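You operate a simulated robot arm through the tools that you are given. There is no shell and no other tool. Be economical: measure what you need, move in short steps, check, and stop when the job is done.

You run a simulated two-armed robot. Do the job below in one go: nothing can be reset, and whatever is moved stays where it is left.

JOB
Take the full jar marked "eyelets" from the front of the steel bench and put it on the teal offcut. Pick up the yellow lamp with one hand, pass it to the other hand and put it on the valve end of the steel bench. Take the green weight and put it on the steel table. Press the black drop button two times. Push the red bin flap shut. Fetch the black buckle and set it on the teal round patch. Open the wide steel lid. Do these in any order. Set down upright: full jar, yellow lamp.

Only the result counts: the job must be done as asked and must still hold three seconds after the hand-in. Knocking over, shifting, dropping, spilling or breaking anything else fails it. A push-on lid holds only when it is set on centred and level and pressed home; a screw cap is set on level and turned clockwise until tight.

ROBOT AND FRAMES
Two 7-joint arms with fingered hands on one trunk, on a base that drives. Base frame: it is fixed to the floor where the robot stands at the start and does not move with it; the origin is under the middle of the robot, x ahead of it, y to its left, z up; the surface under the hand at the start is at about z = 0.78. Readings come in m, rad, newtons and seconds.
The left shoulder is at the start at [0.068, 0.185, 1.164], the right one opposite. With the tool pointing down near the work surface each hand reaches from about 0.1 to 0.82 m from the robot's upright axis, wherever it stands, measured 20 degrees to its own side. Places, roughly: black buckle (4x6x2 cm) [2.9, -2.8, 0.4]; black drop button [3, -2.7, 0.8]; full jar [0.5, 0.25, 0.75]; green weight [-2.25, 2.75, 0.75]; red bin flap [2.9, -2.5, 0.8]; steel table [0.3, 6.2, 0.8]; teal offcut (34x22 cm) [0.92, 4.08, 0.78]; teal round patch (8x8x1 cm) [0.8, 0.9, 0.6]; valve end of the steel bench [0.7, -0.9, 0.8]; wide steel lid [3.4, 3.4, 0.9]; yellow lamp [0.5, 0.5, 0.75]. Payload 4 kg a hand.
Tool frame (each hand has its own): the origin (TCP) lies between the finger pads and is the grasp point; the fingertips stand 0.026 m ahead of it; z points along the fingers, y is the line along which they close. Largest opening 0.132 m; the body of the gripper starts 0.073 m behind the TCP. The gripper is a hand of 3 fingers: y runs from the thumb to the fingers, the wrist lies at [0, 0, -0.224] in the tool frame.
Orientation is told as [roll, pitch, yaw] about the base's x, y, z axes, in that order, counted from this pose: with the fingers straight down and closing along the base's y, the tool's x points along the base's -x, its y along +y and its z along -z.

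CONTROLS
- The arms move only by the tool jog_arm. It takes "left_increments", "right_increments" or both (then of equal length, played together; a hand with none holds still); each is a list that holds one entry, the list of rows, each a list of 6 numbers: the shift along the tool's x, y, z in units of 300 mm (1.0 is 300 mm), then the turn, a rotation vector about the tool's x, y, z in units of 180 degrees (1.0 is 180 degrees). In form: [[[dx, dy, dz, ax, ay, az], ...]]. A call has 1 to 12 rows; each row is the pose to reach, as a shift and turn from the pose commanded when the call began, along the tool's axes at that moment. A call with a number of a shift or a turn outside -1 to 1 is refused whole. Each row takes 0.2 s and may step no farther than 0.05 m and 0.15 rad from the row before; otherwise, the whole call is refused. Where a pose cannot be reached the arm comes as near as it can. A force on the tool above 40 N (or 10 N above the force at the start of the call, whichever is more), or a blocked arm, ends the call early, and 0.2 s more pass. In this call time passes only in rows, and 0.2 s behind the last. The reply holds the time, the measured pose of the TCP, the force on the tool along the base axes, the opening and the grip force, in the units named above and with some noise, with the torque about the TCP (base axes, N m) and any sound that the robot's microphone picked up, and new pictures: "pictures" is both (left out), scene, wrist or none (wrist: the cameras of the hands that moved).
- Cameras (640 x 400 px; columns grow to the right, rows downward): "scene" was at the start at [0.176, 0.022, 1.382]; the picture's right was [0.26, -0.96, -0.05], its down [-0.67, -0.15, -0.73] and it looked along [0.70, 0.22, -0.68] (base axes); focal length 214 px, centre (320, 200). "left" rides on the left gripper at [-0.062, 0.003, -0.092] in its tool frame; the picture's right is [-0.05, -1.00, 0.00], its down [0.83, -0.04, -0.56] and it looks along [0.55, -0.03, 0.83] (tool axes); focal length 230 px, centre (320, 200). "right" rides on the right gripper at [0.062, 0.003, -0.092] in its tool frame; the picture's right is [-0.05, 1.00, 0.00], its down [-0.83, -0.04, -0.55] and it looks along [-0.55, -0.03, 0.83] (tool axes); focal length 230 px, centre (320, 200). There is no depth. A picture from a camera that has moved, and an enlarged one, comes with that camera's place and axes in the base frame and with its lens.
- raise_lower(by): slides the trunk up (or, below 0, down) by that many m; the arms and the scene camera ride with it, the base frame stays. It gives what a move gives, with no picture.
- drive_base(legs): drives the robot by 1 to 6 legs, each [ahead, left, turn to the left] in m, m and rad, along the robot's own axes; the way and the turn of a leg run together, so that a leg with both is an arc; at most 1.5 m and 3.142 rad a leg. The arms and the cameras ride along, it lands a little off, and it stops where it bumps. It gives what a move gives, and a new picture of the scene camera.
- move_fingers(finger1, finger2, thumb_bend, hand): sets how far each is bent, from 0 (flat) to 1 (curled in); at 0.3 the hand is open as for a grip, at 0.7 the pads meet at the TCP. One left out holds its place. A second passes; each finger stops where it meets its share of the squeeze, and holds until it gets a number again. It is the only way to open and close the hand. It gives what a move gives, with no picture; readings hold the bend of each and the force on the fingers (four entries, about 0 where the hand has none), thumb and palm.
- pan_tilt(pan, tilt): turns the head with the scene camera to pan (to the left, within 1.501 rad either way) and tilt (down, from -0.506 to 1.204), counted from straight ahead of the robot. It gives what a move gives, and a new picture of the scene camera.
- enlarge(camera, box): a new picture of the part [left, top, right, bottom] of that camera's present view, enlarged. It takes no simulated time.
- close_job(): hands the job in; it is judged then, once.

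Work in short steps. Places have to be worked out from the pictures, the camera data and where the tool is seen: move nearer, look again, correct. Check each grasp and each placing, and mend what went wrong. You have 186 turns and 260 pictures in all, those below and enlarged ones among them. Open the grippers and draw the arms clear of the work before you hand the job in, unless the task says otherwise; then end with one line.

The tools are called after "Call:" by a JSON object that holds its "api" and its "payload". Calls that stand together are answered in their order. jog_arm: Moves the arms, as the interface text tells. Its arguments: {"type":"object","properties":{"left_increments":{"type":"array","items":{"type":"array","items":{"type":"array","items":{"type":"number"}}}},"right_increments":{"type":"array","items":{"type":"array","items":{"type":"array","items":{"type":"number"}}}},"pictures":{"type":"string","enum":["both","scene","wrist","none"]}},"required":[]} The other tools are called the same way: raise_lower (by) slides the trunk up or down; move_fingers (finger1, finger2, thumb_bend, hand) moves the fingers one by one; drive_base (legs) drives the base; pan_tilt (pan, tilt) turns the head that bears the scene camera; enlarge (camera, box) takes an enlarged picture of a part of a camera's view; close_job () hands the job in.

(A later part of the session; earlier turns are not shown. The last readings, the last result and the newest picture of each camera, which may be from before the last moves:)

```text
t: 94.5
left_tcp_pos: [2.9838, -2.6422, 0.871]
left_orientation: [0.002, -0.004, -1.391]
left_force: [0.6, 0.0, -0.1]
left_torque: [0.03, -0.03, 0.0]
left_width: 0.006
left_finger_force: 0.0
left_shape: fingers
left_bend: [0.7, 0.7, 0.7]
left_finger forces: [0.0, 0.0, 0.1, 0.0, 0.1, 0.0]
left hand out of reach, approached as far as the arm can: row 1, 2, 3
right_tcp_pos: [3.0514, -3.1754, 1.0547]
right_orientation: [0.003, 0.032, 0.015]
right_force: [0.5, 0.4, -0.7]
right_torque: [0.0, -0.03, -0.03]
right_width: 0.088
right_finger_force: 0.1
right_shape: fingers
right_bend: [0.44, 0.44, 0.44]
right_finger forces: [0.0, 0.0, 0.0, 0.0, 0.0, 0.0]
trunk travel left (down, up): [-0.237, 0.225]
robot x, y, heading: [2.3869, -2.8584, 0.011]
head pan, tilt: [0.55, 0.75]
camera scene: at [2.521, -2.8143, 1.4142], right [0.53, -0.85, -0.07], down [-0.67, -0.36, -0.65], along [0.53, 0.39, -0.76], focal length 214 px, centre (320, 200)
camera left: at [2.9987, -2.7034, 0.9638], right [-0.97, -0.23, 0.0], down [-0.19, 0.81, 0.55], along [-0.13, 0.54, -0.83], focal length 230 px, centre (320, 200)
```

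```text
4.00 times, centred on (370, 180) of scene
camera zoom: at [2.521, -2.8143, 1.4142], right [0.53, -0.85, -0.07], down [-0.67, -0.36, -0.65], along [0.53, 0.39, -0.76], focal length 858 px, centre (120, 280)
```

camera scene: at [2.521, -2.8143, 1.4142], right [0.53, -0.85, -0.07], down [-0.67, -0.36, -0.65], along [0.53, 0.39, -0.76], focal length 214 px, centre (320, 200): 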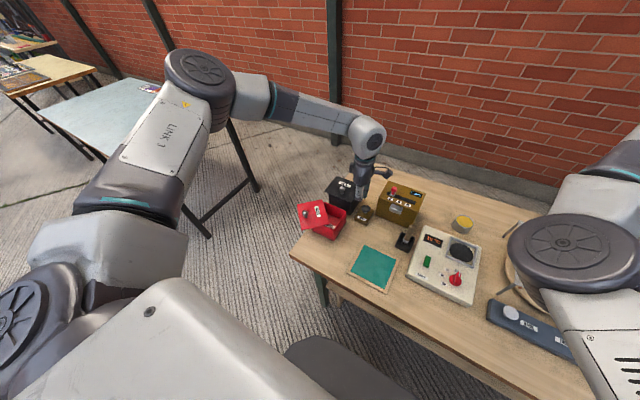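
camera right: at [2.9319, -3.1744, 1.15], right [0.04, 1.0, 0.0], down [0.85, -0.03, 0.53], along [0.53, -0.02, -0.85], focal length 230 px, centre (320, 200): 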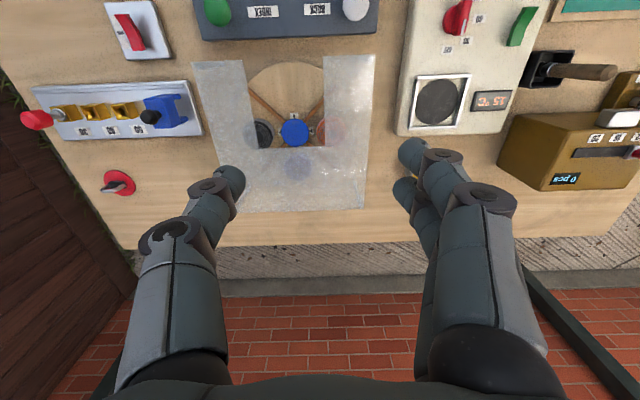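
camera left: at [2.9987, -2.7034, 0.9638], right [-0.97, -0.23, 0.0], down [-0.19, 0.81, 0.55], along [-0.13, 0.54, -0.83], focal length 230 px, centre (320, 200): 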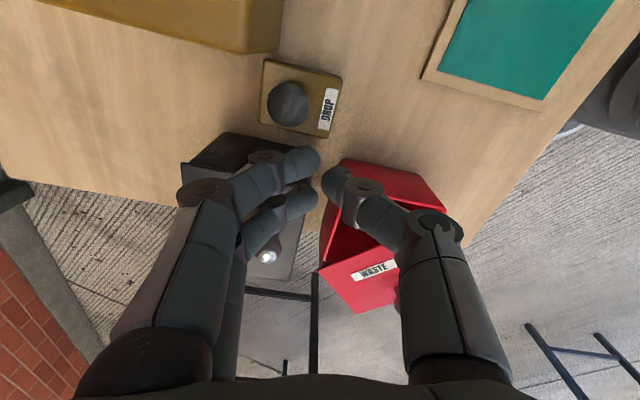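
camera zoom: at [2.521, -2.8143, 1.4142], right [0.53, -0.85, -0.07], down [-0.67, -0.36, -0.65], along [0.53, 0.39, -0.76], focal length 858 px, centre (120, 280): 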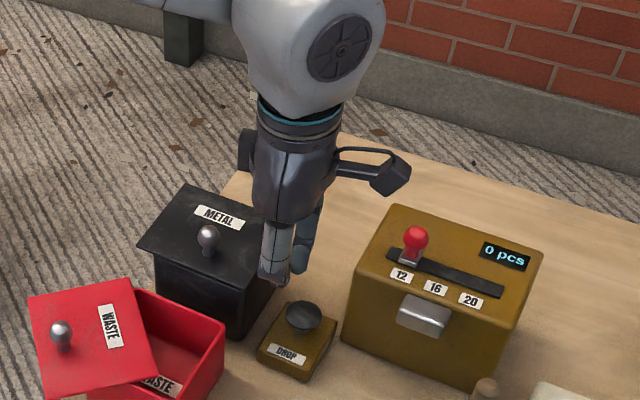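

Out of reach with that wrist yaw. I raise the fist and unwind yaw to about -37°, then re-approach.

Call:
{"api": "jog_arm", "payload": {"left_increments": [[[0, 0, -0.12, 0, 0, 0], [0, 0, -0.24, 0, 0, -0.039], [0, 0, -0.24, 0, 0, -0.079], [0, 0, -0.24, 0, 0, -0.118], [0, 0, -0.24, 0, 0, -0.157], [0, 0, -0.24, 0, 0, -0.196], [0, 0, -0.24, 0, 0, -0.236]]], "pictures": "none"}}

```text
t: 96.1
left_tcp_pos: [2.9836, -2.643, 0.9457]
left_orientation: [0.0, -0.003, -0.648]
left_force: [0.1, 0.3, 0.3]
left_torque: [0.01, -0.03, 0.0]
left_width: 0.0062
left_finger_force: 0.0
left_shape: fingers
left_bend: [0.7, 0.7, 0.7]
left_finger forces: [0.0, 0.0, 0.0, 0.0, 0.0, 0.0]
right_tcp_pos: [3.0504, -3.1754, 1.0553]
right_orientation: [0.004, 0.032, 0.016]
right_force: [1.0, 0.0, 0.2]
right_torque: [0.03, -0.03, -0.01]
right_width: 0.088
right_finger_force: 0.1
right_shape: fingers
right_bend: [0.44, 0.44, 0.44]
right_finger forces: [0.0, 0.0, 0.0, 0.0, 0.1, 0.0]
trunk travel left (down, up): [-0.237, 0.225]
robot x, y, heading: [2.3874, -2.8547, 0.009]
head pan, tilt: [0.55, 0.75]
```

Now shift over the button, then down to 4 cm above.

Call:
{"api": "jog_arm", "payload": {"left_increments": [[[-0.06, -0.004, 0, 0, 0, 0], [-0.117, -0.008, 0.03, 0, 0, 0], [-0.117, -0.008, 0.16, 0, 0, 0], [-0.117, -0.008, 0.287, 0, 0, 0]]], "pictures": "wrist"}}

Call:
{"api": "enlarge", "payload": {"camera": "scene", "box": [290, 130, 450, 230]}}

```text
t: 97.1
left_tcp_pos: [2.9842, -2.6452, 0.8746]
left_orientation: [-0.003, -0.003, -0.65]
left_force: [-0.1, -0.2, -0.6]
left_torque: [-0.02, 0.01, -0.01]
left_width: 0.0062
left_finger_force: 0.2
left_shape: fingers
left_bend: [0.7, 0.7, 0.7]
left_finger forces: [0.0, 0.0, 0.0, 0.0, 0.0, 0.0]
left hand out of reach, approached as far as the arm can: row 2, 3, 4
right_tcp_pos: [3.0516, -3.1756, 1.0548]
right_orientation: [0.004, 0.031, 0.017]
right_force: [0.1, 0.7, -0.4]
right_torque: [-0.01, 0.0, -0.04]
right_width: 0.0881
right_finger_force: 0.0
right_shape: fingers
right_bend: [0.44, 0.44, 0.44]
right_finger forces: [0.1, 0.0, 0.1, 0.1, 0.1, 0.1]
trunk travel left (down, up): [-0.237, 0.225]
robot x, y, heading: [2.3858, -2.8545, 0.01]
head pan, tilt: [0.55, 0.75]
camera left: at [3.0362, -2.6804, 0.9679], right [-0.56, -0.83, 0.0], down [-0.69, 0.47, 0.55], along [-0.46, 0.31, -0.83], focal length 230 px, centre (320, 200)
```

left: 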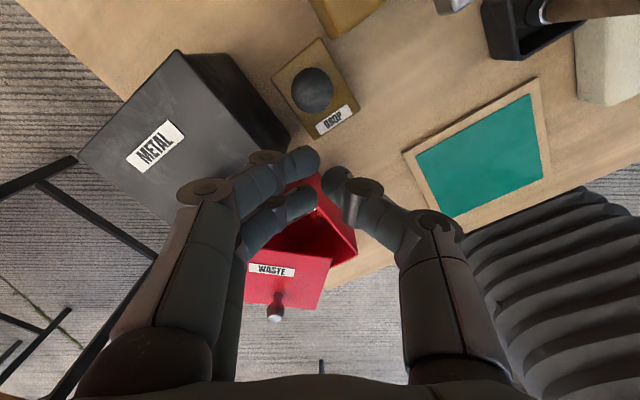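

```text
4.00 times, centred on (370, 180) of scene
camera zoom: at [2.5209, -2.8144, 1.4142], right [0.53, -0.85, -0.07], down [-0.67, -0.36, -0.65], along [0.53, 0.39, -0.76], focal length 858 px, centre (120, 280)
```

zoom: 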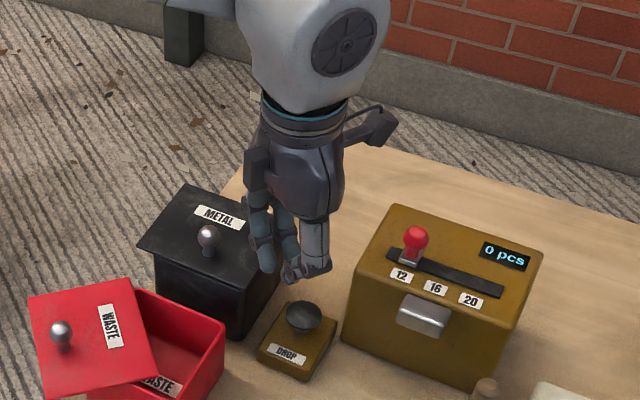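

I raise the fist, then lower the trunk 0.1 m for better reach.

Call:
{"api": "jog_arm", "payload": {"left_increments": [[[0, 0, -0.15, 0, 0, 0], [0, 0, -0.3, 0, 0, 0], [0, 0, -0.45, 0, 0, 0]]], "right_increments": [[[0, 0, -0.1, 0, 0, 0], [0, 0, -0.2, 0, 0, 0], [0, 0, -0.3, 0, 0, 0]]], "pictures": "none"}}

Call:
{"api": "raise_lower", "payload": {"by": -0.1}}

```text
t: 97.9
left_tcp_pos: [2.9823, -2.6447, 1.0137]
left_orientation: [0.0, -0.004, -0.651]
left_force: [-0.4, 0.0, 0.5]
left_torque: [0.02, -0.04, -0.01]
left_width: 0.006
left_finger_force: 0.1
left_shape: fingers
left_bend: [0.7, 0.7, 0.7]
left_finger forces: [0.0, 0.0, 0.0, 0.1, 0.0, 0.0]
right_tcp_pos: [3.0543, -3.1782, 1.1463]
right_orientation: [0.003, 0.03, 0.016]
right_force: [-0.1, -0.7, 0.3]
right_torque: [-0.01, -0.02, 0.0]
right_width: 0.088
right_finger_force: 0.0
right_shape: fingers
right_bend: [0.44, 0.44, 0.44]
right_finger forces: [0.0, 0.0, 0.0, 0.0, 0.0, 0.1]
right hand out of reach, approached as far as the arm can: row 1, 2, 3
trunk travel left (down, up): [-0.237, 0.225]
robot x, y, heading: [2.3862, -2.8553, 0.007]
head pan, tilt: [0.55, 0.75]
```

```text
t: 99.2
left_tcp_pos: [2.984, -2.6453, 0.9122]
left_orientation: [0.001, -0.003, -0.648]
left_force: [-0.4, 0.2, 0.2]
left_torque: [0.02, -0.02, 0.02]
left_width: 0.0063
left_finger_force: 0.0
left_shape: fingers
left_bend: [0.7, 0.7, 0.7]
left_finger forces: [0.1, 0.1, 0.0, 0.1, 0.0, 0.0]
right_tcp_pos: [3.0864, -3.1783, 0.9557]
right_orientation: [0.005, 0.155, 0.014]
right_force: [0.0, 0.2, 0.0]
right_torque: [0.02, -0.03, -0.01]
right_width: 0.0881
right_finger_force: 0.1
right_shape: fingers
right_bend: [0.44, 0.44, 0.44]
right_finger forces: [0.1, 0.1, 0.0, 0.1, 0.0, 0.1]
trunk travel left (down, up): [-0.136, 0.325]
robot x, y, heading: [2.3838, -2.8572, 0.009]
head pan, tilt: [0.55, 0.75]
```

Re-approach the button with the left fist; also draw the right hand back and up.

Call:
{"api": "jog_arm", "payload": {"left_increments": [[[-0.055, -0.002, 0, 0, 0, 0], [-0.111, -0.004, 0.03, 0, 0, 0], [-0.111, -0.004, 0.12, 0, 0, 0], [-0.111, -0.004, 0.207, 0, 0, 0]]], "right_increments": [[[0.05, 0, -0.08, 0, -0.012, 0], [0.15, 0, -0.16, 0, -0.025, 0], [0.3, 0, -0.2, 0, -0.037, 0], [0.45, 0, -0.25, 0, -0.049, 0]]], "pictures": "wrist"}}

```text
t: 100.2
left_tcp_pos: [3.0128, -2.6659, 0.8506]
left_orientation: [-0.001, -0.003, -0.65]
left_force: [-0.4, 0.8, -0.4]
left_torque: [-0.03, 0.01, -0.02]
left_width: 0.0061
left_finger_force: 0.0
left_shape: fingers
left_bend: [0.7, 0.7, 0.7]
left_finger forces: [0.0, 0.0, 0.1, 0.1, 0.0, 0.0]
right_tcp_pos: [3.0423, -3.2498, 1.0545]
right_orientation: [0.005, 0.007, 0.016]
right_force: [0.4, 0.0, -1.1]
right_torque: [0.01, -0.03, 0.02]
right_width: 0.0884
right_finger_force: 0.0
right_shape: fingers
right_bend: [0.44, 0.44, 0.44]
right_finger forces: [0.0, 0.0, 0.1, 0.0, 0.0, 0.0]
right hand out of reach, approached as far as the arm can: row 1, 2, 3, 4
trunk travel left (down, up): [-0.136, 0.325]
robot x, y, heading: [2.3861, -2.8571, 0.013]
head pan, tilt: [0.55, 0.75]
camera right: at [2.9812, -3.2476, 1.1476], right [0.03, 1.0, 0.01], down [0.83, -0.03, 0.55], along [0.55, -0.01, -0.84], focal length 230 px, centre (320, 200)
camera left: at [3.0639, -2.7017, 0.9441], right [-0.56, -0.83, 0.0], down [-0.69, 0.47, 0.55], along [-0.46, 0.31, -0.83], focal length 230 px, centre (320, 200)
```

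right: 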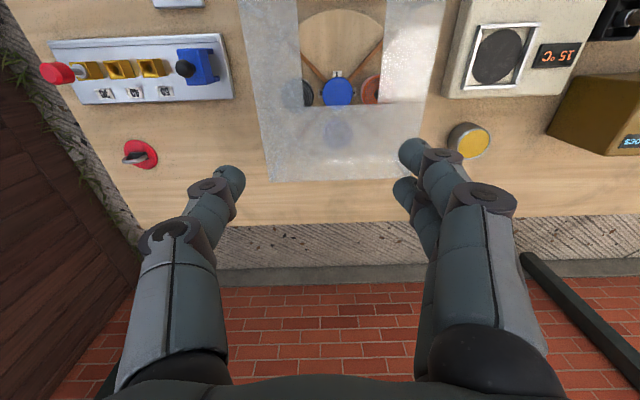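
left: 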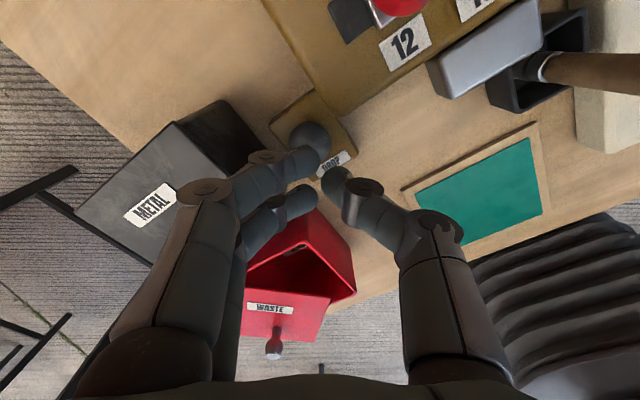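

Nearly centred; shift 8 mm and descend toward contact in small steps.

Call:
{"api": "jog_arm", "payload": {"left_increments": [[[-0.017, 0.021, 0.04, 0, 0, 0], [-0.017, 0.021, 0.08, 0, 0, 0], [-0.017, 0.021, 0.1, 0, 0, 0], [-0.017, 0.021, 0.115, 0, 0, 0]]], "pictures": "wrist"}}

Call:
{"api": "enlarge", "payload": {"camera": "scene", "box": [290, 130, 450, 230]}}

```text
t: 101.2
left_tcp_pos: [3.0191, -2.6638, 0.8152]
left_orientation: [0.0, -0.003, -0.649]
left_force: [0.9, -0.8, 0.0]
left_torque: [-0.02, 0.01, -0.04]
left_width: 0.0061
left_finger_force: 0.0
left_shape: fingers
left_bend: [0.7, 0.7, 0.7]
left_finger forces: [0.0, 0.0, 0.0, 0.0, 0.1, 0.0]
right_tcp_pos: [3.0437, -3.2499, 1.0552]
right_orientation: [0.005, 0.004, 0.015]
right_force: [0.7, -1.1, -0.2]
right_torque: [-0.01, 0.01, 0.0]
right_width: 0.088
right_finger_force: 0.0
right_shape: fingers
right_bend: [0.44, 0.44, 0.44]
right_finger forces: [0.0, 0.0, 0.1, 0.0, 0.0, 0.1]
trunk travel left (down, up): [-0.136, 0.325]
robot x, y, heading: [2.3868, -2.8556, 0.009]
head pan, tilt: [0.55, 0.75]
camera left: at [3.0709, -2.6993, 0.907], right [-0.56, -0.83, 0.0], down [-0.69, 0.47, 0.55], along [-0.46, 0.31, -0.83], focal length 230 px, centre (320, 200)
```

left: 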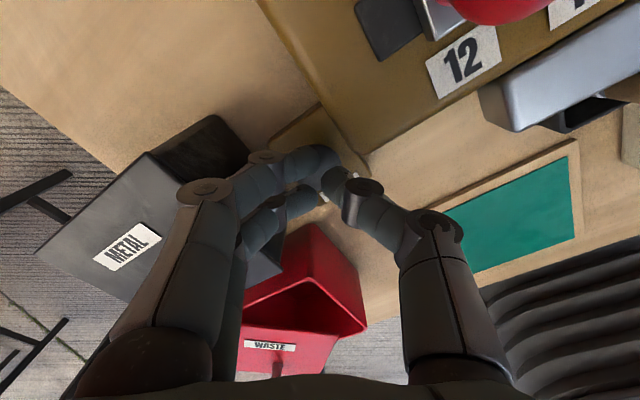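

```text
4.00 times, centred on (370, 180) of scene
camera zoom: at [2.5932, -2.814, 1.2867], right [0.51, -0.85, -0.14], down [-0.75, -0.36, -0.55], along [0.42, 0.39, -0.82], focal length 858 px, centre (120, 280)
```

zoom: 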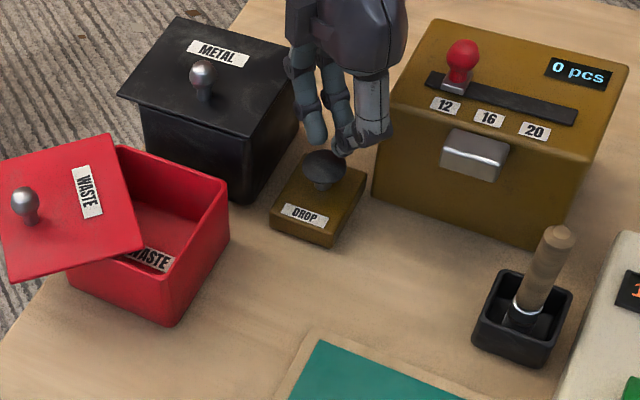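

Tip is ~8 mm off the button centre and just above it. I correct and press with small steps.

Call:
{"api": "jog_arm", "payload": {"left_increments": [[[0.027, 0, 0, 0, 0, 0], [0.027, 0, 0.015, 0, 0, 0], [0.027, 0, 0.03, 0, 0, 0], [0.027, 0, 0.045, 0, 0, 0], [0.027, 0, 0.06, 0, 0, 0]]], "pictures": "none"}}

```text
t: 102.4
left_tcp_pos: [3.0137, -2.6585, 0.796]
left_orientation: [-0.002, -0.001, -0.649]
left_force: [0.3, -0.1, 0.2]
left_torque: [-0.01, 0.02, -0.02]
left_width: 0.0061
left_finger_force: 0.2
left_shape: fingers
left_bend: [0.7, 0.7, 0.7]
left_finger forces: [0.0, 0.1, 0.0, 0.1, 0.0, 0.0]
right_tcp_pos: [3.0426, -3.2498, 1.0541]
right_orientation: [0.004, 0.005, 0.016]
right_force: [0.3, -0.7, -0.1]
right_torque: [-0.02, 0.02, -0.01]
right_width: 0.088
right_finger_force: 0.1
right_shape: fingers
right_bend: [0.44, 0.44, 0.44]
right_finger forces: [0.1, 0.0, 0.1, 0.0, 0.0, 0.0]
trunk travel left (down, up): [-0.136, 0.325]
robot x, y, heading: [2.3876, -2.8585, 0.006]
head pan, tilt: [0.55, 0.75]
```

No contact yet; I check the view before going lower.

Call:
{"api": "enlarge", "payload": {"camera": "scene", "box": [330, 130, 410, 180]}}

Call:
{"api": "enlarge", "payload": {"camera": "left", "box": [220, 100, 440, 240]}}

```text
8.00 times, centred on (370, 155) of scene
camera zoom: at [2.5932, -2.8139, 1.2867], right [0.51, -0.85, -0.14], down [-0.75, -0.36, -0.55], along [0.42, 0.39, -0.82], focal length 1716 px, centre (-80, 560)
```

zoom: 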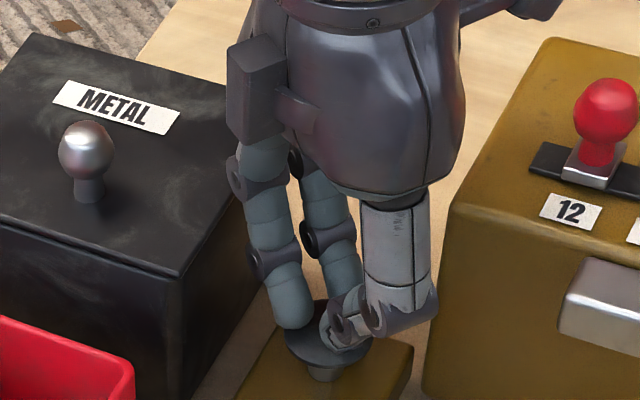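

```text
2.86 times, centred on (330, 170) of left
camera zoom: at [3.065, -2.6939, 0.8893], right [-0.56, -0.83, 0.0], down [-0.69, 0.47, 0.55], along [-0.46, 0.31, -0.83], focal length 657 px, centre (291, 286)
```

zoom: 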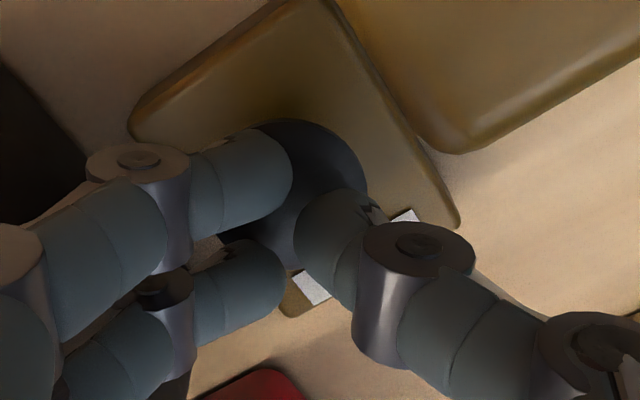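

The fist is right on the mushroom button. Pressing further down.

Call:
{"api": "jog_arm", "payload": {"left_increments": [[[0, 0, 0.01, 0, 0, 0], [0, 0, 0.02, 0, 0, 0], [0, 0, 0.03, 0, 0, 0], [0, 0, 0.04, 0, 0, 0]]], "pictures": "none"}}

```text
t: 103.4
left_tcp_pos: [3.0116, -2.6605, 0.7853]
left_orientation: [-0.001, -0.002, -0.649]
left_force: [-0.2, 0.9, 1.9]
left_torque: [0.03, 0.02, 0.02]
left_width: 0.0056
left_finger_force: 2.1
left_shape: fingers
left_bend: [0.7, 0.7, 0.7]
left_finger forces: [0.9, 1.1, 0.0, 0.0, 1.4, 0.0]
right_tcp_pos: [3.0429, -3.2495, 1.0552]
right_orientation: [0.006, 0.007, 0.016]
right_force: [0.2, 0.3, -0.5]
right_torque: [0.01, -0.03, -0.01]
right_width: 0.0878
right_finger_force: 0.1
right_shape: fingers
right_bend: [0.44, 0.44, 0.44]
right_finger forces: [0.1, 0.0, 0.0, 0.0, 0.0, 0.1]
trunk travel left (down, up): [-0.136, 0.325]
robot x, y, heading: [2.3849, -2.8556, 0.009]
head pan, tilt: [0.55, 0.75]
heard: click
```

Click heard: one press. Releasing, then pressing a second time.

Call:
{"api": "jog_arm", "payload": {"left_increments": [[[0, 0, -0.03, 0, 0, 0], [0, 0, -0.07, 0, 0, 0]]], "pictures": "none"}}

Call:
{"api": "jog_arm", "payload": {"left_increments": [[[0, 0, 0.03, 0, 0, 0], [0, 0, 0.045, 0, 0, 0], [0, 0, 0.06, 0, 0, 0], [0, 0, 0.07, 0, 0, 0]]], "pictures": "none"}}

```text
t: 104.0
left_tcp_pos: [3.0124, -2.6598, 0.8057]
left_orientation: [0.001, -0.001, -0.651]
left_force: [-0.2, 0.5, -0.1]
left_torque: [0.02, 0.02, -0.02]
left_width: 0.0055
left_finger_force: 0.0
left_shape: fingers
left_bend: [0.7, 0.7, 0.7]
left_finger forces: [0.1, 0.0, 0.0, 0.0, 0.1, 0.0]
right_tcp_pos: [3.0434, -3.2508, 1.0547]
right_orientation: [0.007, 0.005, 0.015]
right_force: [0.4, 0.3, -1.4]
right_torque: [0.0, 0.0, -0.01]
right_width: 0.0881
right_finger_force: 0.1
right_shape: fingers
right_bend: [0.44, 0.44, 0.44]
right_finger forces: [0.0, 0.0, 0.0, 0.0, 0.0, 0.0]
trunk travel left (down, up): [-0.136, 0.325]
robot x, y, heading: [2.3881, -2.8574, 0.011]
head pan, tilt: [0.55, 0.75]
```

```text
t: 105.0
left_tcp_pos: [3.013, -2.6591, 0.785]
left_orientation: [0.0, -0.003, -0.65]
left_force: [0.5, -1.1, 2.6]
left_torque: [-0.07, -0.01, 0.01]
left_width: 0.0058
left_finger_force: 1.7
left_shape: fingers
left_bend: [0.7, 0.7, 0.7]
left_finger forces: [0.6, 0.8, 0.1, 0.0, 1.9, 0.0]
right_tcp_pos: [3.0429, -3.2506, 1.0546]
right_orientation: [0.006, 0.005, 0.015]
right_force: [0.1, -0.7, 1.2]
right_torque: [-0.02, -0.01, 0.05]
right_width: 0.0877
right_finger_force: 0.0
right_shape: fingers
right_bend: [0.44, 0.44, 0.44]
right_finger forces: [0.0, 0.0, 0.1, 0.0, 0.1, 0.0]
trunk travel left (down, up): [-0.136, 0.325]
robot x, y, heading: [2.3846, -2.8576, 0.008]
head pan, tilt: [0.55, 0.75]
heard: click
```

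Two clicks done. Lift the fist and move it to the left side of the red flap's knob.

Call:
{"api": "jog_arm", "payload": {"left_increments": [[[0, 0, -0.16, 0, 0, 0], [0, 0, -0.32, 0, 0, 0], [0, 0, -0.48, 0, 0, 0], [0.143, 0.049, -0.48, 0, 0, 0], [0.285, 0.097, -0.48, 0, 0, 0], [0.428, 0.145, -0.48, 0, 0, 0], [0.57, 0.194, -0.48, 0, 0, 0], [0.713, 0.242, -0.48, 0, 0, 0], [0.855, 0.29, -0.48, 0, 0, 0]]], "pictures": "both"}}

Call:
{"api": "enlarge", "payload": {"camera": "scene", "box": [260, 110, 420, 210]}}

```text
t: 107.0
left_tcp_pos: [2.8587, -2.4349, 0.9282]
left_orientation: [-0.002, -0.004, -0.65]
left_force: [-0.1, -0.2, -0.9]
left_torque: [-0.05, -0.03, 0.0]
left_width: 0.0056
left_finger_force: 0.0
left_shape: fingers
left_bend: [0.7, 0.7, 0.7]
left_finger forces: [0.0, 0.0, 0.1, 0.0, 0.0, 0.0]
right_tcp_pos: [3.0418, -3.2485, 1.0565]
right_orientation: [0.003, 0.007, 0.014]
right_force: [-0.2, 0.4, -1.0]
right_torque: [0.01, -0.01, 0.0]
right_width: 0.088
right_finger_force: 0.0
right_shape: fingers
right_bend: [0.44, 0.44, 0.44]
right_finger forces: [0.0, 0.0, 0.0, 0.0, 0.0, 0.1]
trunk travel left (down, up): [-0.136, 0.325]
robot x, y, heading: [2.3805, -2.8594, 0.013]
head pan, tilt: [0.55, 0.75]
camera scene: at [2.5918, -2.8122, 1.287], right [0.51, -0.85, -0.14], down [-0.75, -0.36, -0.55], along [0.42, 0.38, -0.82], focal length 214 px, centre (320, 200)
camera left: at [2.9109, -2.4687, 1.0203], right [-0.56, -0.83, 0.0], down [-0.69, 0.47, 0.55], along [-0.46, 0.31, -0.83], focal length 230 px, centre (320, 200)
```

scene: 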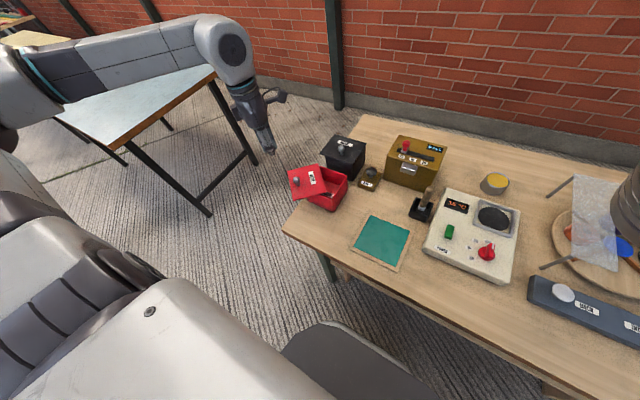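
left: 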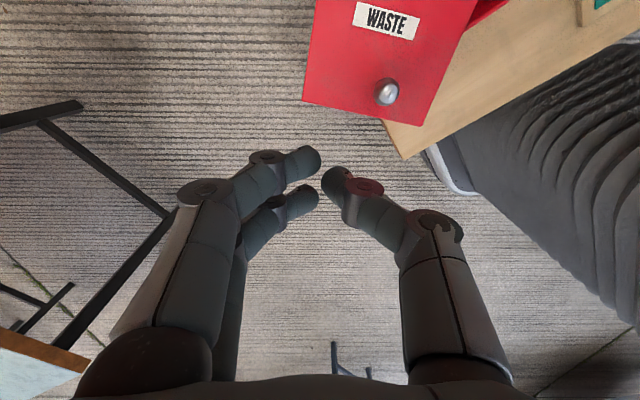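

```text
4.00 times, centred on (340, 160) of scene
camera zoom: at [2.5918, -2.8122, 1.287], right [0.51, -0.85, -0.14], down [-0.75, -0.36, -0.55], along [0.42, 0.38, -0.82], focal length 858 px, centre (240, 360)
```

zoom: 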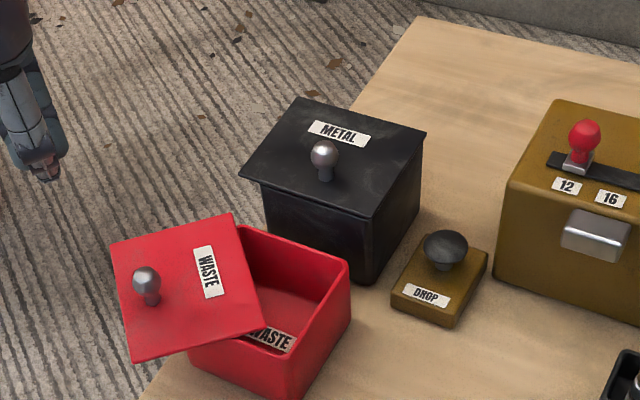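

Knob confirmed at (2.856,-2.497,0.82). I lower the fist beside it and sweep toward -y to swing the flap shut.

Call:
{"api": "jog_arm", "payload": {"left_increments": [[[0, 0, 0.1, 0, 0, 0], [0, 0, 0.2, 0, 0, 0], [0, 0, 0.287, 0, 0, 0], [-0.04, -0.053, 0.287, 0, 0, 0], [-0.08, -0.106, 0.287, 0, 0, 0], [-0.12, -0.16, 0.287, 0, 0, 0]]], "pictures": "wrist"}}

Call:
{"api": "enlarge", "payload": {"camera": "scene", "box": [260, 110, 420, 210]}}

```text
t: 108.4
left_tcp_pos: [2.8601, -2.4954, 0.844]
left_orientation: [0.0, -0.001, -0.649]
left_force: [-0.2, -0.2, -0.5]
left_torque: [0.0, 0.0, -0.01]
left_width: 0.0053
left_finger_force: 0.1
left_shape: fingers
left_bend: [0.7, 0.7, 0.7]
left_finger forces: [0.0, 0.1, 0.0, 0.0, 0.0, 0.0]
right_tcp_pos: [3.0419, -3.2495, 1.0547]
right_orientation: [0.004, 0.006, 0.017]
right_force: [0.0, 0.2, 0.1]
right_torque: [0.0, 0.02, 0.0]
right_width: 0.0881
right_finger_force: 0.1
right_shape: fingers
right_bend: [0.44, 0.44, 0.44]
right_finger forces: [0.0, 0.1, 0.1, 0.1, 0.0, 0.0]
trunk travel left (down, up): [-0.136, 0.325]
robot x, y, heading: [2.3884, -2.8555, 0.009]
head pan, tilt: [0.55, 0.75]
camera left: at [2.9125, -2.5309, 0.9361], right [-0.56, -0.83, 0.0], down [-0.69, 0.47, 0.55], along [-0.46, 0.31, -0.83], focal length 230 px, centre (320, 200)
```

left: 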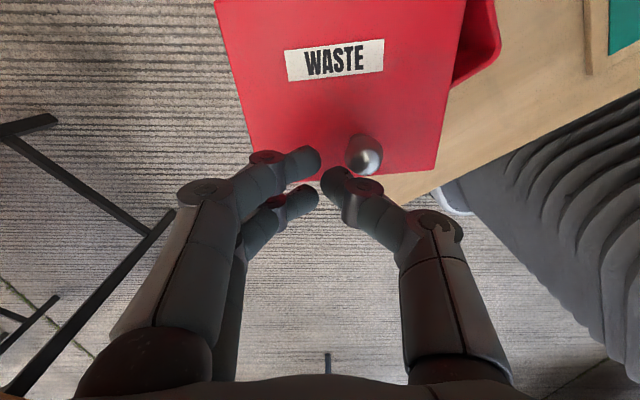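

```text
4.00 times, centred on (340, 160) of scene
camera zoom: at [2.5931, -2.8145, 1.2868], right [0.51, -0.85, -0.14], down [-0.75, -0.36, -0.55], along [0.42, 0.39, -0.82], focal length 858 px, centre (240, 360)
```

zoom: 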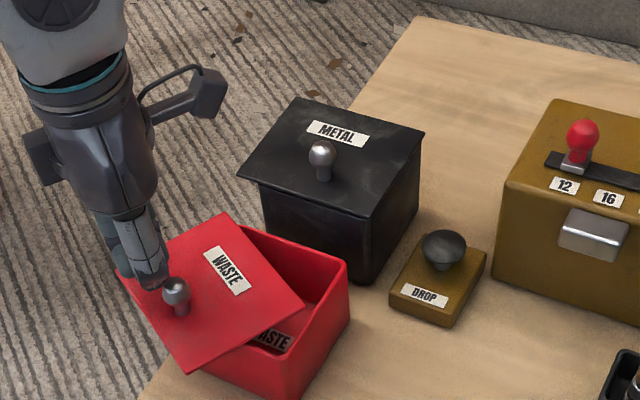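

It is swinging. Continue along the arc until it is shut.

Call:
{"api": "jog_arm", "payload": {"left_increments": [[[-0.038, -0.045, 0, 0, 0, 0], [-0.076, -0.089, 0, 0, 0, 0], [-0.106, -0.111, 0, 0, 0, 0], [-0.137, -0.133, 0, 0, 0, 0], [-0.167, -0.154, 0, 0, 0, 0]]], "pictures": "wrist"}}

Call:
{"api": "enlarge", "payload": {"camera": "scene", "box": [260, 110, 420, 210]}}

```text
t: 109.6
left_tcp_pos: [2.8726, -2.562, 0.8435]
left_orientation: [0.002, -0.004, -0.649]
left_force: [-12.3, 13.9, 15.7]
left_torque: [0.42, 0.27, 0.06]
left_width: 0.0158
left_finger_force: 13.9
left_shape: fingers
left_bend: [0.65, 0.7, 0.7]
left_finger forces: [6.0, 13.1, 0.0, 0.0, 8.0, 0.1]
right_tcp_pos: [3.0414, -3.2494, 1.0564]
right_orientation: [0.006, 0.005, 0.015]
right_force: [0.4, 0.5, 1.0]
right_torque: [0.03, 0.01, 0.01]
right_width: 0.0879
right_finger_force: 0.0
right_shape: fingers
right_bend: [0.44, 0.44, 0.44]
right_finger forces: [0.0, 0.0, 0.0, 0.0, 0.0, 0.1]
trunk travel left (down, up): [-0.136, 0.325]
robot x, y, heading: [2.3857, -2.8568, 0.011]
head pan, tilt: [0.55, 0.75]
camera left: at [2.9236, -2.5969, 0.9366], right [-0.56, -0.83, 0.0], down [-0.69, 0.47, 0.55], along [-0.46, 0.31, -0.83], focal length 230 px, centre (320, 200)
```

left: 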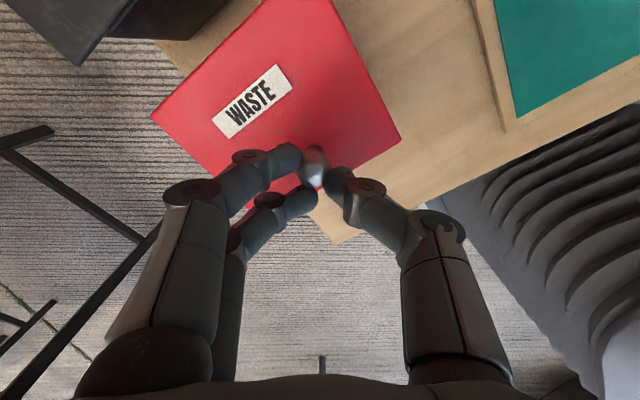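

```text
4.00 times, centred on (340, 160) of scene
camera zoom: at [2.591, -2.8135, 1.2873], right [0.51, -0.85, -0.14], down [-0.75, -0.36, -0.55], along [0.42, 0.39, -0.82], focal length 858 px, centre (240, 360)
```

zoom: 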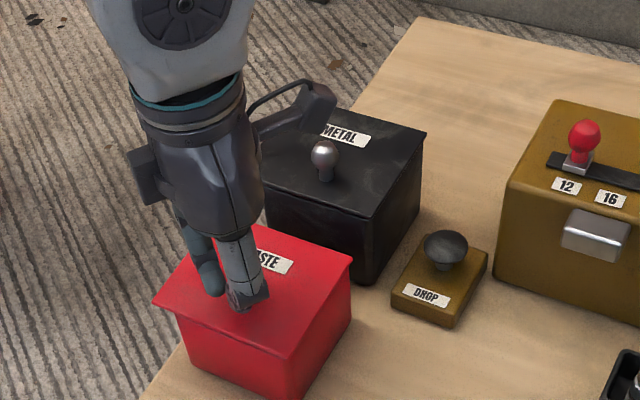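

The flap is shut against its stop. I open the fingers so the knob isn't gripped and lift straight up.

Call:
{"api": "move_fingers", "payload": {"hand": "left", "finger1": 0.5, "finger2": 0.5, "thumb_bend": 0.5}}

Call:
{"api": "jog_arm", "payload": {"left_increments": [[[0, 0, -0.1, 0, 0, 0], [0, 0, -0.24, 0, 0, 0], [0, 0, -0.4, 0, 0, 0], [0.1, 0.05, -0.5, 0, 0, 0], [0.25, 0.1, -0.55, 0, 0, 0], [0.4, 0.15, -0.6, 0, 0, 0]]], "pictures": "none"}}

Call:
{"api": "enlarge", "payload": {"camera": "scene", "box": [260, 110, 420, 210]}}

```text
t: 110.6
left_tcp_pos: [2.874, -2.5618, 0.8419]
left_orientation: [0.0, 0.0, -0.65]
left_force: [-0.3, 0.2, -0.3]
left_torque: [0.01, -0.05, -0.04]
left_width: 0.0668
left_finger_force: 0.0
left_shape: fingers
left_bend: [0.5, 0.5, 0.5]
left_finger forces: [0.0, 0.1, 0.1, 0.0, 0.1, 0.0]
right_tcp_pos: [3.043, -3.2489, 1.0554]
right_orientation: [0.005, 0.006, 0.016]
right_force: [0.1, 0.1, -0.7]
right_torque: [0.0, 0.0, 0.01]
right_width: 0.0881
right_finger_force: 0.0
right_shape: fingers
right_bend: [0.44, 0.44, 0.44]
right_finger forces: [0.1, 0.0, 0.1, 0.0, 0.0, 0.0]
trunk travel left (down, up): [-0.136, 0.325]
robot x, y, heading: [2.386, -2.8588, 0.007]
head pan, tilt: [0.55, 0.75]
```

```text
t: 112.0
left_tcp_pos: [2.8034, -2.4544, 1.021]
left_orientation: [-0.004, -0.001, -0.649]
left_force: [-0.1, 0.6, -0.4]
left_torque: [-0.06, 0.0, 0.01]
left_width: 0.0673
left_finger_force: 0.1
left_shape: fingers
left_bend: [0.5, 0.5, 0.5]
left_finger forces: [0.2, 0.0, 0.0, 0.1, 0.1, 0.0]
right_tcp_pos: [3.0426, -3.2477, 1.0555]
right_orientation: [0.004, 0.004, 0.013]
right_force: [-0.4, 0.2, 0.1]
right_torque: [-0.02, 0.01, 0.01]
right_width: 0.0881
right_finger_force: 0.1
right_shape: fingers
right_bend: [0.44, 0.44, 0.44]
right_finger forces: [0.0, 0.0, 0.1, 0.0, 0.0, 0.0]
trunk travel left (down, up): [-0.136, 0.325]
robot x, y, heading: [2.3875, -2.8559, 0.008]
head pan, tilt: [0.55, 0.75]
```

```text
4.00 times, centred on (340, 160) of scene
camera zoom: at [2.5925, -2.8119, 1.2867], right [0.51, -0.85, -0.14], down [-0.75, -0.36, -0.55], along [0.42, 0.38, -0.82], focal length 858 px, centre (240, 360)
```

zoom: 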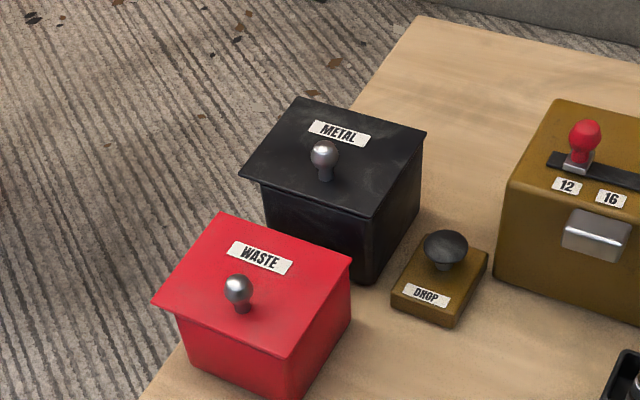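

Flap is shut. Now back off 0.5 m to see the lower shelf with the buckles.

Call:
{"api": "drive_base", "payload": {"legs": [[-0.5, 0, 0]]}}

Call:
{"api": "pan_tilt", "payload": {"pan": 0.05, "tilt": 0.75}}

Call:
{"api": "raise_lower", "payload": {"by": -0.13}}

Call:
{"api": "enlarge", "payload": {"camera": "scene", "box": [220, 100, 460, 250]}}

```text
t: 114.9
left_tcp_pos: [2.3035, -2.4587, 1.0216]
left_orientation: [0.0, -0.002, -0.642]
left_force: [-0.5, -0.1, 0.2]
left_torque: [-0.02, -0.02, 0.0]
left_width: 0.0673
left_finger_force: 0.0
left_shape: fingers
left_bend: [0.5, 0.5, 0.5]
left_finger forces: [0.0, 0.0, 0.1, 0.0, 0.0, 0.0]
right_tcp_pos: [2.5491, -3.2514, 1.0548]
right_orientation: [0.006, 0.005, 0.021]
right_force: [-0.2, 0.6, -0.8]
right_torque: [0.02, -0.03, -0.05]
right_width: 0.0879
right_finger_force: 0.2
right_shape: fingers
right_bend: [0.44, 0.44, 0.44]
right_finger forces: [0.1, 0.0, 0.1, 0.0, 0.0, 0.0]
trunk travel left (down, up): [-0.136, 0.325]
robot x, y, heading: [1.8894, -2.8632, 0.019]
head pan, tilt: [0.55, 0.75]
camera scene: at [2.0962, -2.8189, 1.2868], right [0.52, -0.84, -0.14], down [-0.75, -0.37, -0.55], along [0.41, 0.39, -0.82], focal length 214 px, centre (320, 200)
```

scene: 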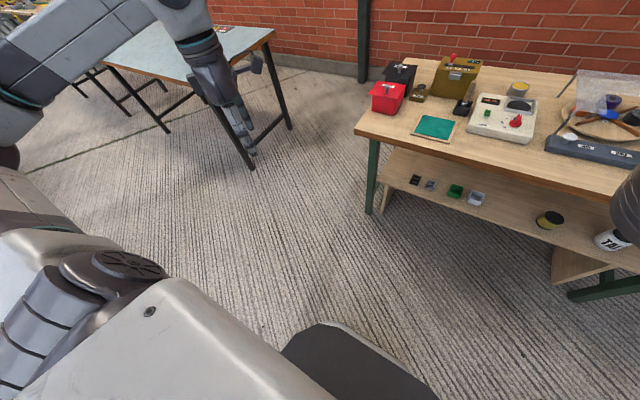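

```text
t: 115.8
left_tcp_pos: [2.3052, -2.4583, 1.0217]
left_orientation: [-0.002, -0.002, -0.64]
left_force: [0.2, 0.4, 1.0]
left_torque: [0.01, -0.04, -0.01]
left_width: 0.0673
left_finger_force: 0.0
left_shape: fingers
left_bend: [0.5, 0.5, 0.5]
left_finger forces: [0.0, 0.0, 0.1, 0.0, 0.1, 0.0]
right_tcp_pos: [2.5504, -3.2503, 1.0548]
right_orientation: [0.005, 0.006, 0.023]
right_force: [-0.2, -1.2, -0.1]
right_torque: [0.02, -0.01, 0.01]
right_width: 0.088
right_finger_force: 0.0
right_shape: fingers
right_bend: [0.44, 0.44, 0.44]
right_finger forces: [0.0, 0.1, 0.0, 0.0, 0.0, 0.0]
trunk travel left (down, up): [-0.136, 0.325]
robot x, y, heading: [1.8883, -2.864, 0.014]
head pan, tilt: [0.051, 0.75]
camera scene: at [2.1089, -2.8577, 1.2836], right [0.07, -1.0, -0.01], down [-0.85, -0.05, -0.52], along [0.52, 0.05, -0.85], focal length 214 px, centre (320, 200)
```

scene: 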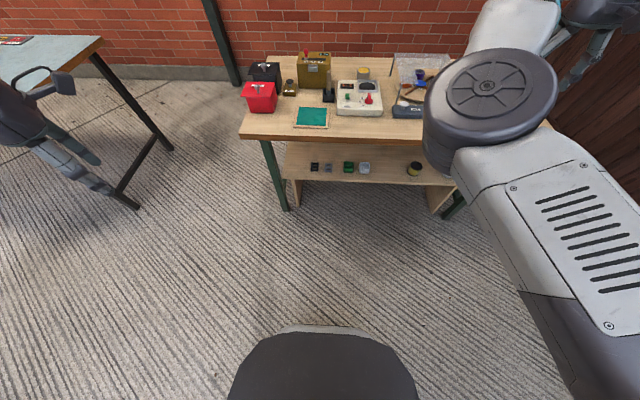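

```text
t: 117.4
left_tcp_pos: [2.3028, -2.4582, 0.8931]
left_orientation: [-0.001, -0.003, -0.642]
left_force: [-0.2, 0.5, 0.6]
left_torque: [-0.02, -0.01, 0.02]
left_width: 0.067
left_finger_force: 0.1
left_shape: fingers
left_bend: [0.5, 0.5, 0.5]
left_finger forces: [0.0, 0.0, 0.0, 0.0, 0.1, 0.0]
right_tcp_pos: [2.5959, -3.251, 0.7552]
right_orientation: [0.002, 0.242, 0.024]
right_force: [-0.3, 0.2, -0.5]
right_torque: [0.01, 0.02, -0.02]
right_width: 0.0882
right_finger_force: 0.0
right_shape: fingers
right_bend: [0.44, 0.44, 0.44]
right_finger forces: [0.1, 0.0, 0.0, 0.0, 0.1, 0.0]
trunk travel left (down, up): [-0.007, 0.455]
robot x, y, heading: [1.8871, -2.8664, 0.018]
head pan, tilt: [0.051, 0.75]
```

```text
2.67 times, centred on (340, 175) of scene
camera zoom: at [2.2269, -2.8558, 1.0764], right [0.06, -1.0, -0.03], down [-0.95, -0.05, -0.29], along [0.29, 0.04, -0.96], focal length 572 px, centre (267, 267)
```

zoom: 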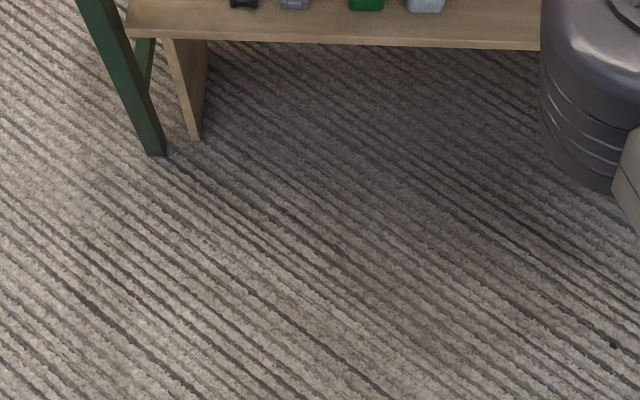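

Lowering the trunk leaned the camera forward and the right hand sagged near the table edge. I pull the right hand back and up, levelled, and tilt the head to see the shelf.

Call:
{"api": "jog_arm", "payload": {"right_increments": [[[0.14, 0, 0, 0, 0, 0], [0.27, 0, -0.06, 0, -0.01, 0], [0.38, 0.05, -0.17, 0, -0.03, 0], [0.47, 0.13, -0.29, 0, -0.045, 0], [0.56, 0.23, -0.41, 0, -0.06, 0], [0.645, 0.333, -0.527, 0, -0.077, 0]]], "pictures": "none"}}

Call:
{"api": "pan_tilt", "payload": {"pan": 0.05, "tilt": 0.15}}

Call:
{"api": "enlarge", "payload": {"camera": "scene", "box": [240, 140, 440, 265]}}

```text
refused: row 4 steps farther than a row can; nothing moved
```

```text
t: 118.4
left_tcp_pos: [2.3045, -2.4591, 0.8921]
left_orientation: [-0.003, -0.001, -0.642]
left_force: [0.2, 0.2, 0.7]
left_torque: [0.04, -0.02, 0.03]
left_width: 0.0672
left_finger_force: 0.1
left_shape: fingers
left_bend: [0.5, 0.5, 0.5]
left_finger forces: [0.1, 0.0, 0.0, 0.0, 0.0, 0.0]
right_tcp_pos: [2.5976, -3.2513, 0.7528]
right_orientation: [0.004, 0.244, 0.023]
right_force: [-0.3, -0.6, 0.6]
right_torque: [0.0, 0.04, 0.02]
right_width: 0.0883
right_finger_force: 0.0
right_shape: fingers
right_bend: [0.44, 0.44, 0.44]
right_finger forces: [0.0, 0.0, 0.0, 0.0, 0.1, 0.1]
trunk travel left (down, up): [-0.007, 0.455]
robot x, y, heading: [1.8896, -2.863, 0.016]
head pan, tilt: [0.051, 0.15]
camera scene: at [2.2638, -2.8547, 1.1176], right [0.06, -1.0, -0.03], down [-0.62, -0.02, -0.78], along [0.78, 0.06, -0.62], focal length 214 px, centre (320, 200)
```

scene: 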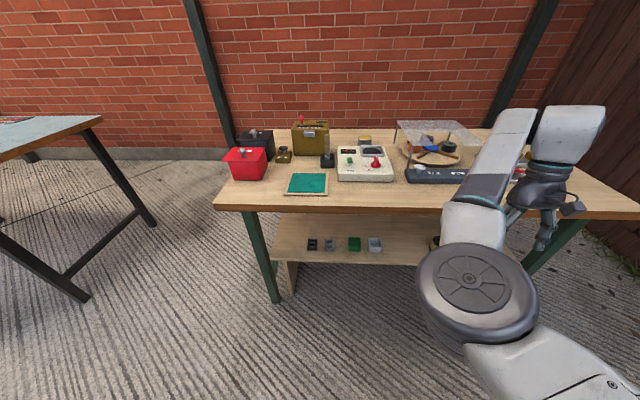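

```text
3.20 times, centred on (340, 202) of scene
camera zoom: at [2.2638, -2.8547, 1.1176], right [0.06, -1.0, -0.03], down [-0.62, -0.02, -0.78], along [0.78, 0.06, -0.62], focal length 686 px, centre (256, 192)
```

zoom: 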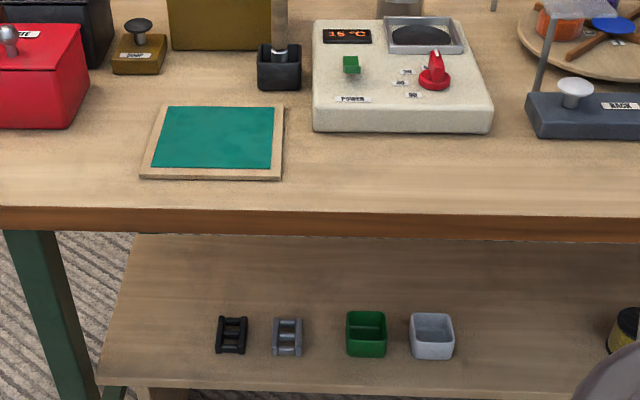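

The black buckle lies at about (2.868,-2.770,0.39), the shelf front at x≈2.80, the table edge at x≈2.70. First I pull the right hand back and up.

Call:
{"api": "jog_arm", "payload": {"right_increments": [[[0.14, 0, 0, 0, 0, 0], [0.27, 0, -0.04, 0, -0.01, 0], [0.37, 0.03, -0.12, 0, -0.02, 0], [0.44, 0.08, -0.21, 0, -0.033, 0], [0.5, 0.14, -0.3, 0, -0.045, 0], [0.55, 0.2, -0.39, 0, -0.056, 0], [0.6, 0.27, -0.46, 0, -0.066, 0], [0.645, 0.333, -0.527, 0, -0.077, 0]]], "left_increments": [[[0, -0.05, 0, 0, -0.02, -0.025], [0, -0.1, 0, 0, -0.04, -0.05], [0, -0.15, 0, 0, -0.055, -0.076], [0, -0.2, 0, 0, -0.07, -0.102], [0, -0.25, 0, 0, -0.085, -0.128], [0, -0.3, 0, 0, -0.1, -0.154], [0, -0.35, 0, 0, -0.113, -0.179], [0, -0.4, 0, 0, -0.125, -0.204]]], "pictures": "scene"}}

```text
t: 120.2
left_tcp_pos: [2.2412, -2.5424, 0.892]
left_orientation: [-0.198, -0.341, -0.015]
left_force: [-0.2, 0.0, -0.5]
left_torque: [0.0, -0.05, 0.02]
left_width: 0.0675
left_finger_force: 0.0
left_shape: fingers
left_bend: [0.5, 0.5, 0.5]
left_finger forces: [0.1, 0.1, 0.1, 0.0, 0.0, 0.0]
left hand out of reach, approached as far as the arm can: row 7, 8
right_tcp_pos: [2.4815, -3.3389, 0.9238]
right_orientation: [0.017, 0.007, -0.009]
right_force: [0.7, 0.8, -0.6]
right_torque: [-0.02, 0.03, 0.0]
right_width: 0.0881
right_finger_force: 0.1
right_shape: fingers
right_bend: [0.44, 0.44, 0.44]
right_finger forces: [0.0, 0.1, 0.0, 0.0, 0.1, 0.1]
right hand out of reach, approached as far as the arm can: row 1, 2, 3, 4, 5, 6, 7, 8
trunk travel left (down, up): [-0.007, 0.455]
robot x, y, heading: [1.8881, -2.8669, 0.014]
head pan, tilt: [0.051, 0.15]
camera scene: at [2.2644, -2.8546, 1.1172], right [0.06, -1.0, -0.03], down [-0.62, -0.02, -0.78], along [0.78, 0.06, -0.62], focal length 214 px, centre (320, 200)
```

scene: 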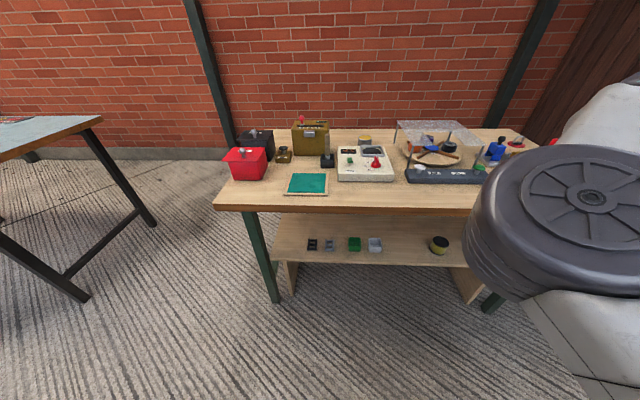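

I bring the left hand forward-down in front of the table at z≈0.68, pitched 40° forward.

Call:
{"api": "jog_arm", "payload": {"left_increments": [[[-0.037, -0.049, 0.119, -0.008, -0.0143, 0.001], [-0.074, -0.097, 0.238, -0.016, -0.0285, 0.0015], [-0.111, -0.146, 0.357, -0.024, -0.0428, 0.002], [-0.149, -0.194, 0.476, -0.032, -0.057, 0.003], [-0.186, -0.243, 0.595, -0.04, -0.0713, 0.004], [-0.223, -0.291, 0.714, -0.047, -0.0855, 0.0045], [-0.26, -0.34, 0.833, -0.055, -0.1, 0.005], [-0.297, -0.388, 0.952, -0.063, -0.114, 0.006]]], "pictures": "both"}}

```text
t: 122.0
left_tcp_pos: [2.4106, -2.715, 0.6762]
left_orientation: [-0.01, -0.698, 0.007]
left_force: [0.1, 0.1, 0.0]
left_torque: [-0.02, -0.01, -0.04]
left_width: 0.0674
left_finger_force: 0.0
left_shape: fingers
left_bend: [0.5, 0.5, 0.5]
left_finger forces: [0.0, 0.0, 0.0, 0.1, 0.1, 0.0]
left hand out of reach, approached as far as the arm can: row 1, 2, 3, 4, 5, 6, 7
right_tcp_pos: [2.4837, -3.3358, 0.9228]
right_orientation: [0.009, 0.015, -0.01]
right_force: [0.0, -0.1, 0.1]
right_torque: [-0.02, 0.04, 0.0]
right_width: 0.0877
right_finger_force: 0.1
right_shape: fingers
right_bend: [0.44, 0.44, 0.44]
right_finger forces: [0.0, 0.0, 0.0, 0.0, 0.1, 0.0]
trunk travel left (down, up): [-0.007, 0.455]
robot x, y, heading: [1.8911, -2.8638, 0.012]
head pan, tilt: [0.051, 0.15]
camera scene: at [2.2666, -2.8536, 1.1159], right [0.06, -1.0, -0.02], down [-0.63, -0.02, -0.78], along [0.78, 0.06, -0.63], focal length 214 px, centre (320, 200)
camera left: at [2.3997, -2.7115, 0.787], right [0.04, -1.0, 0.04], down [-0.99, -0.04, -0.11], along [0.11, -0.04, -0.99], focal length 230 px, centre (320, 200)
```

scene: 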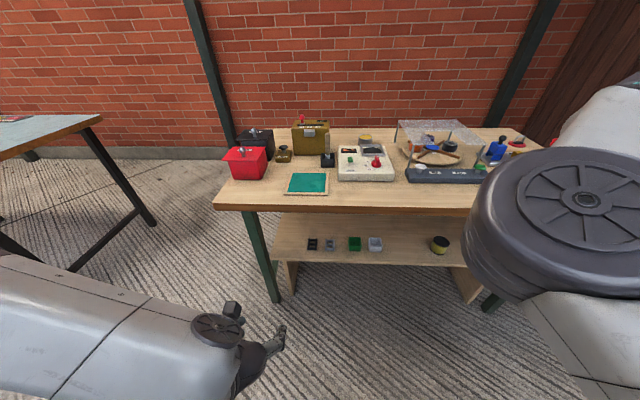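
left: 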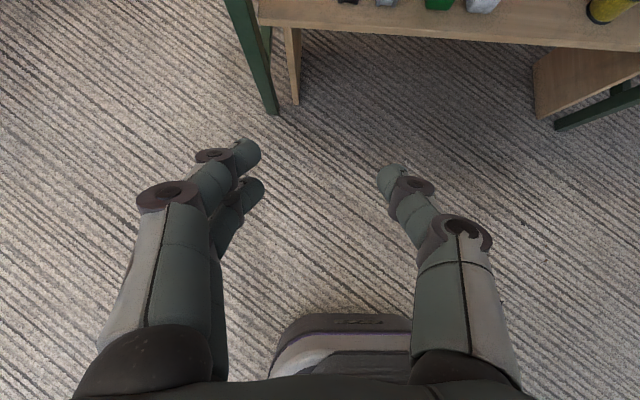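

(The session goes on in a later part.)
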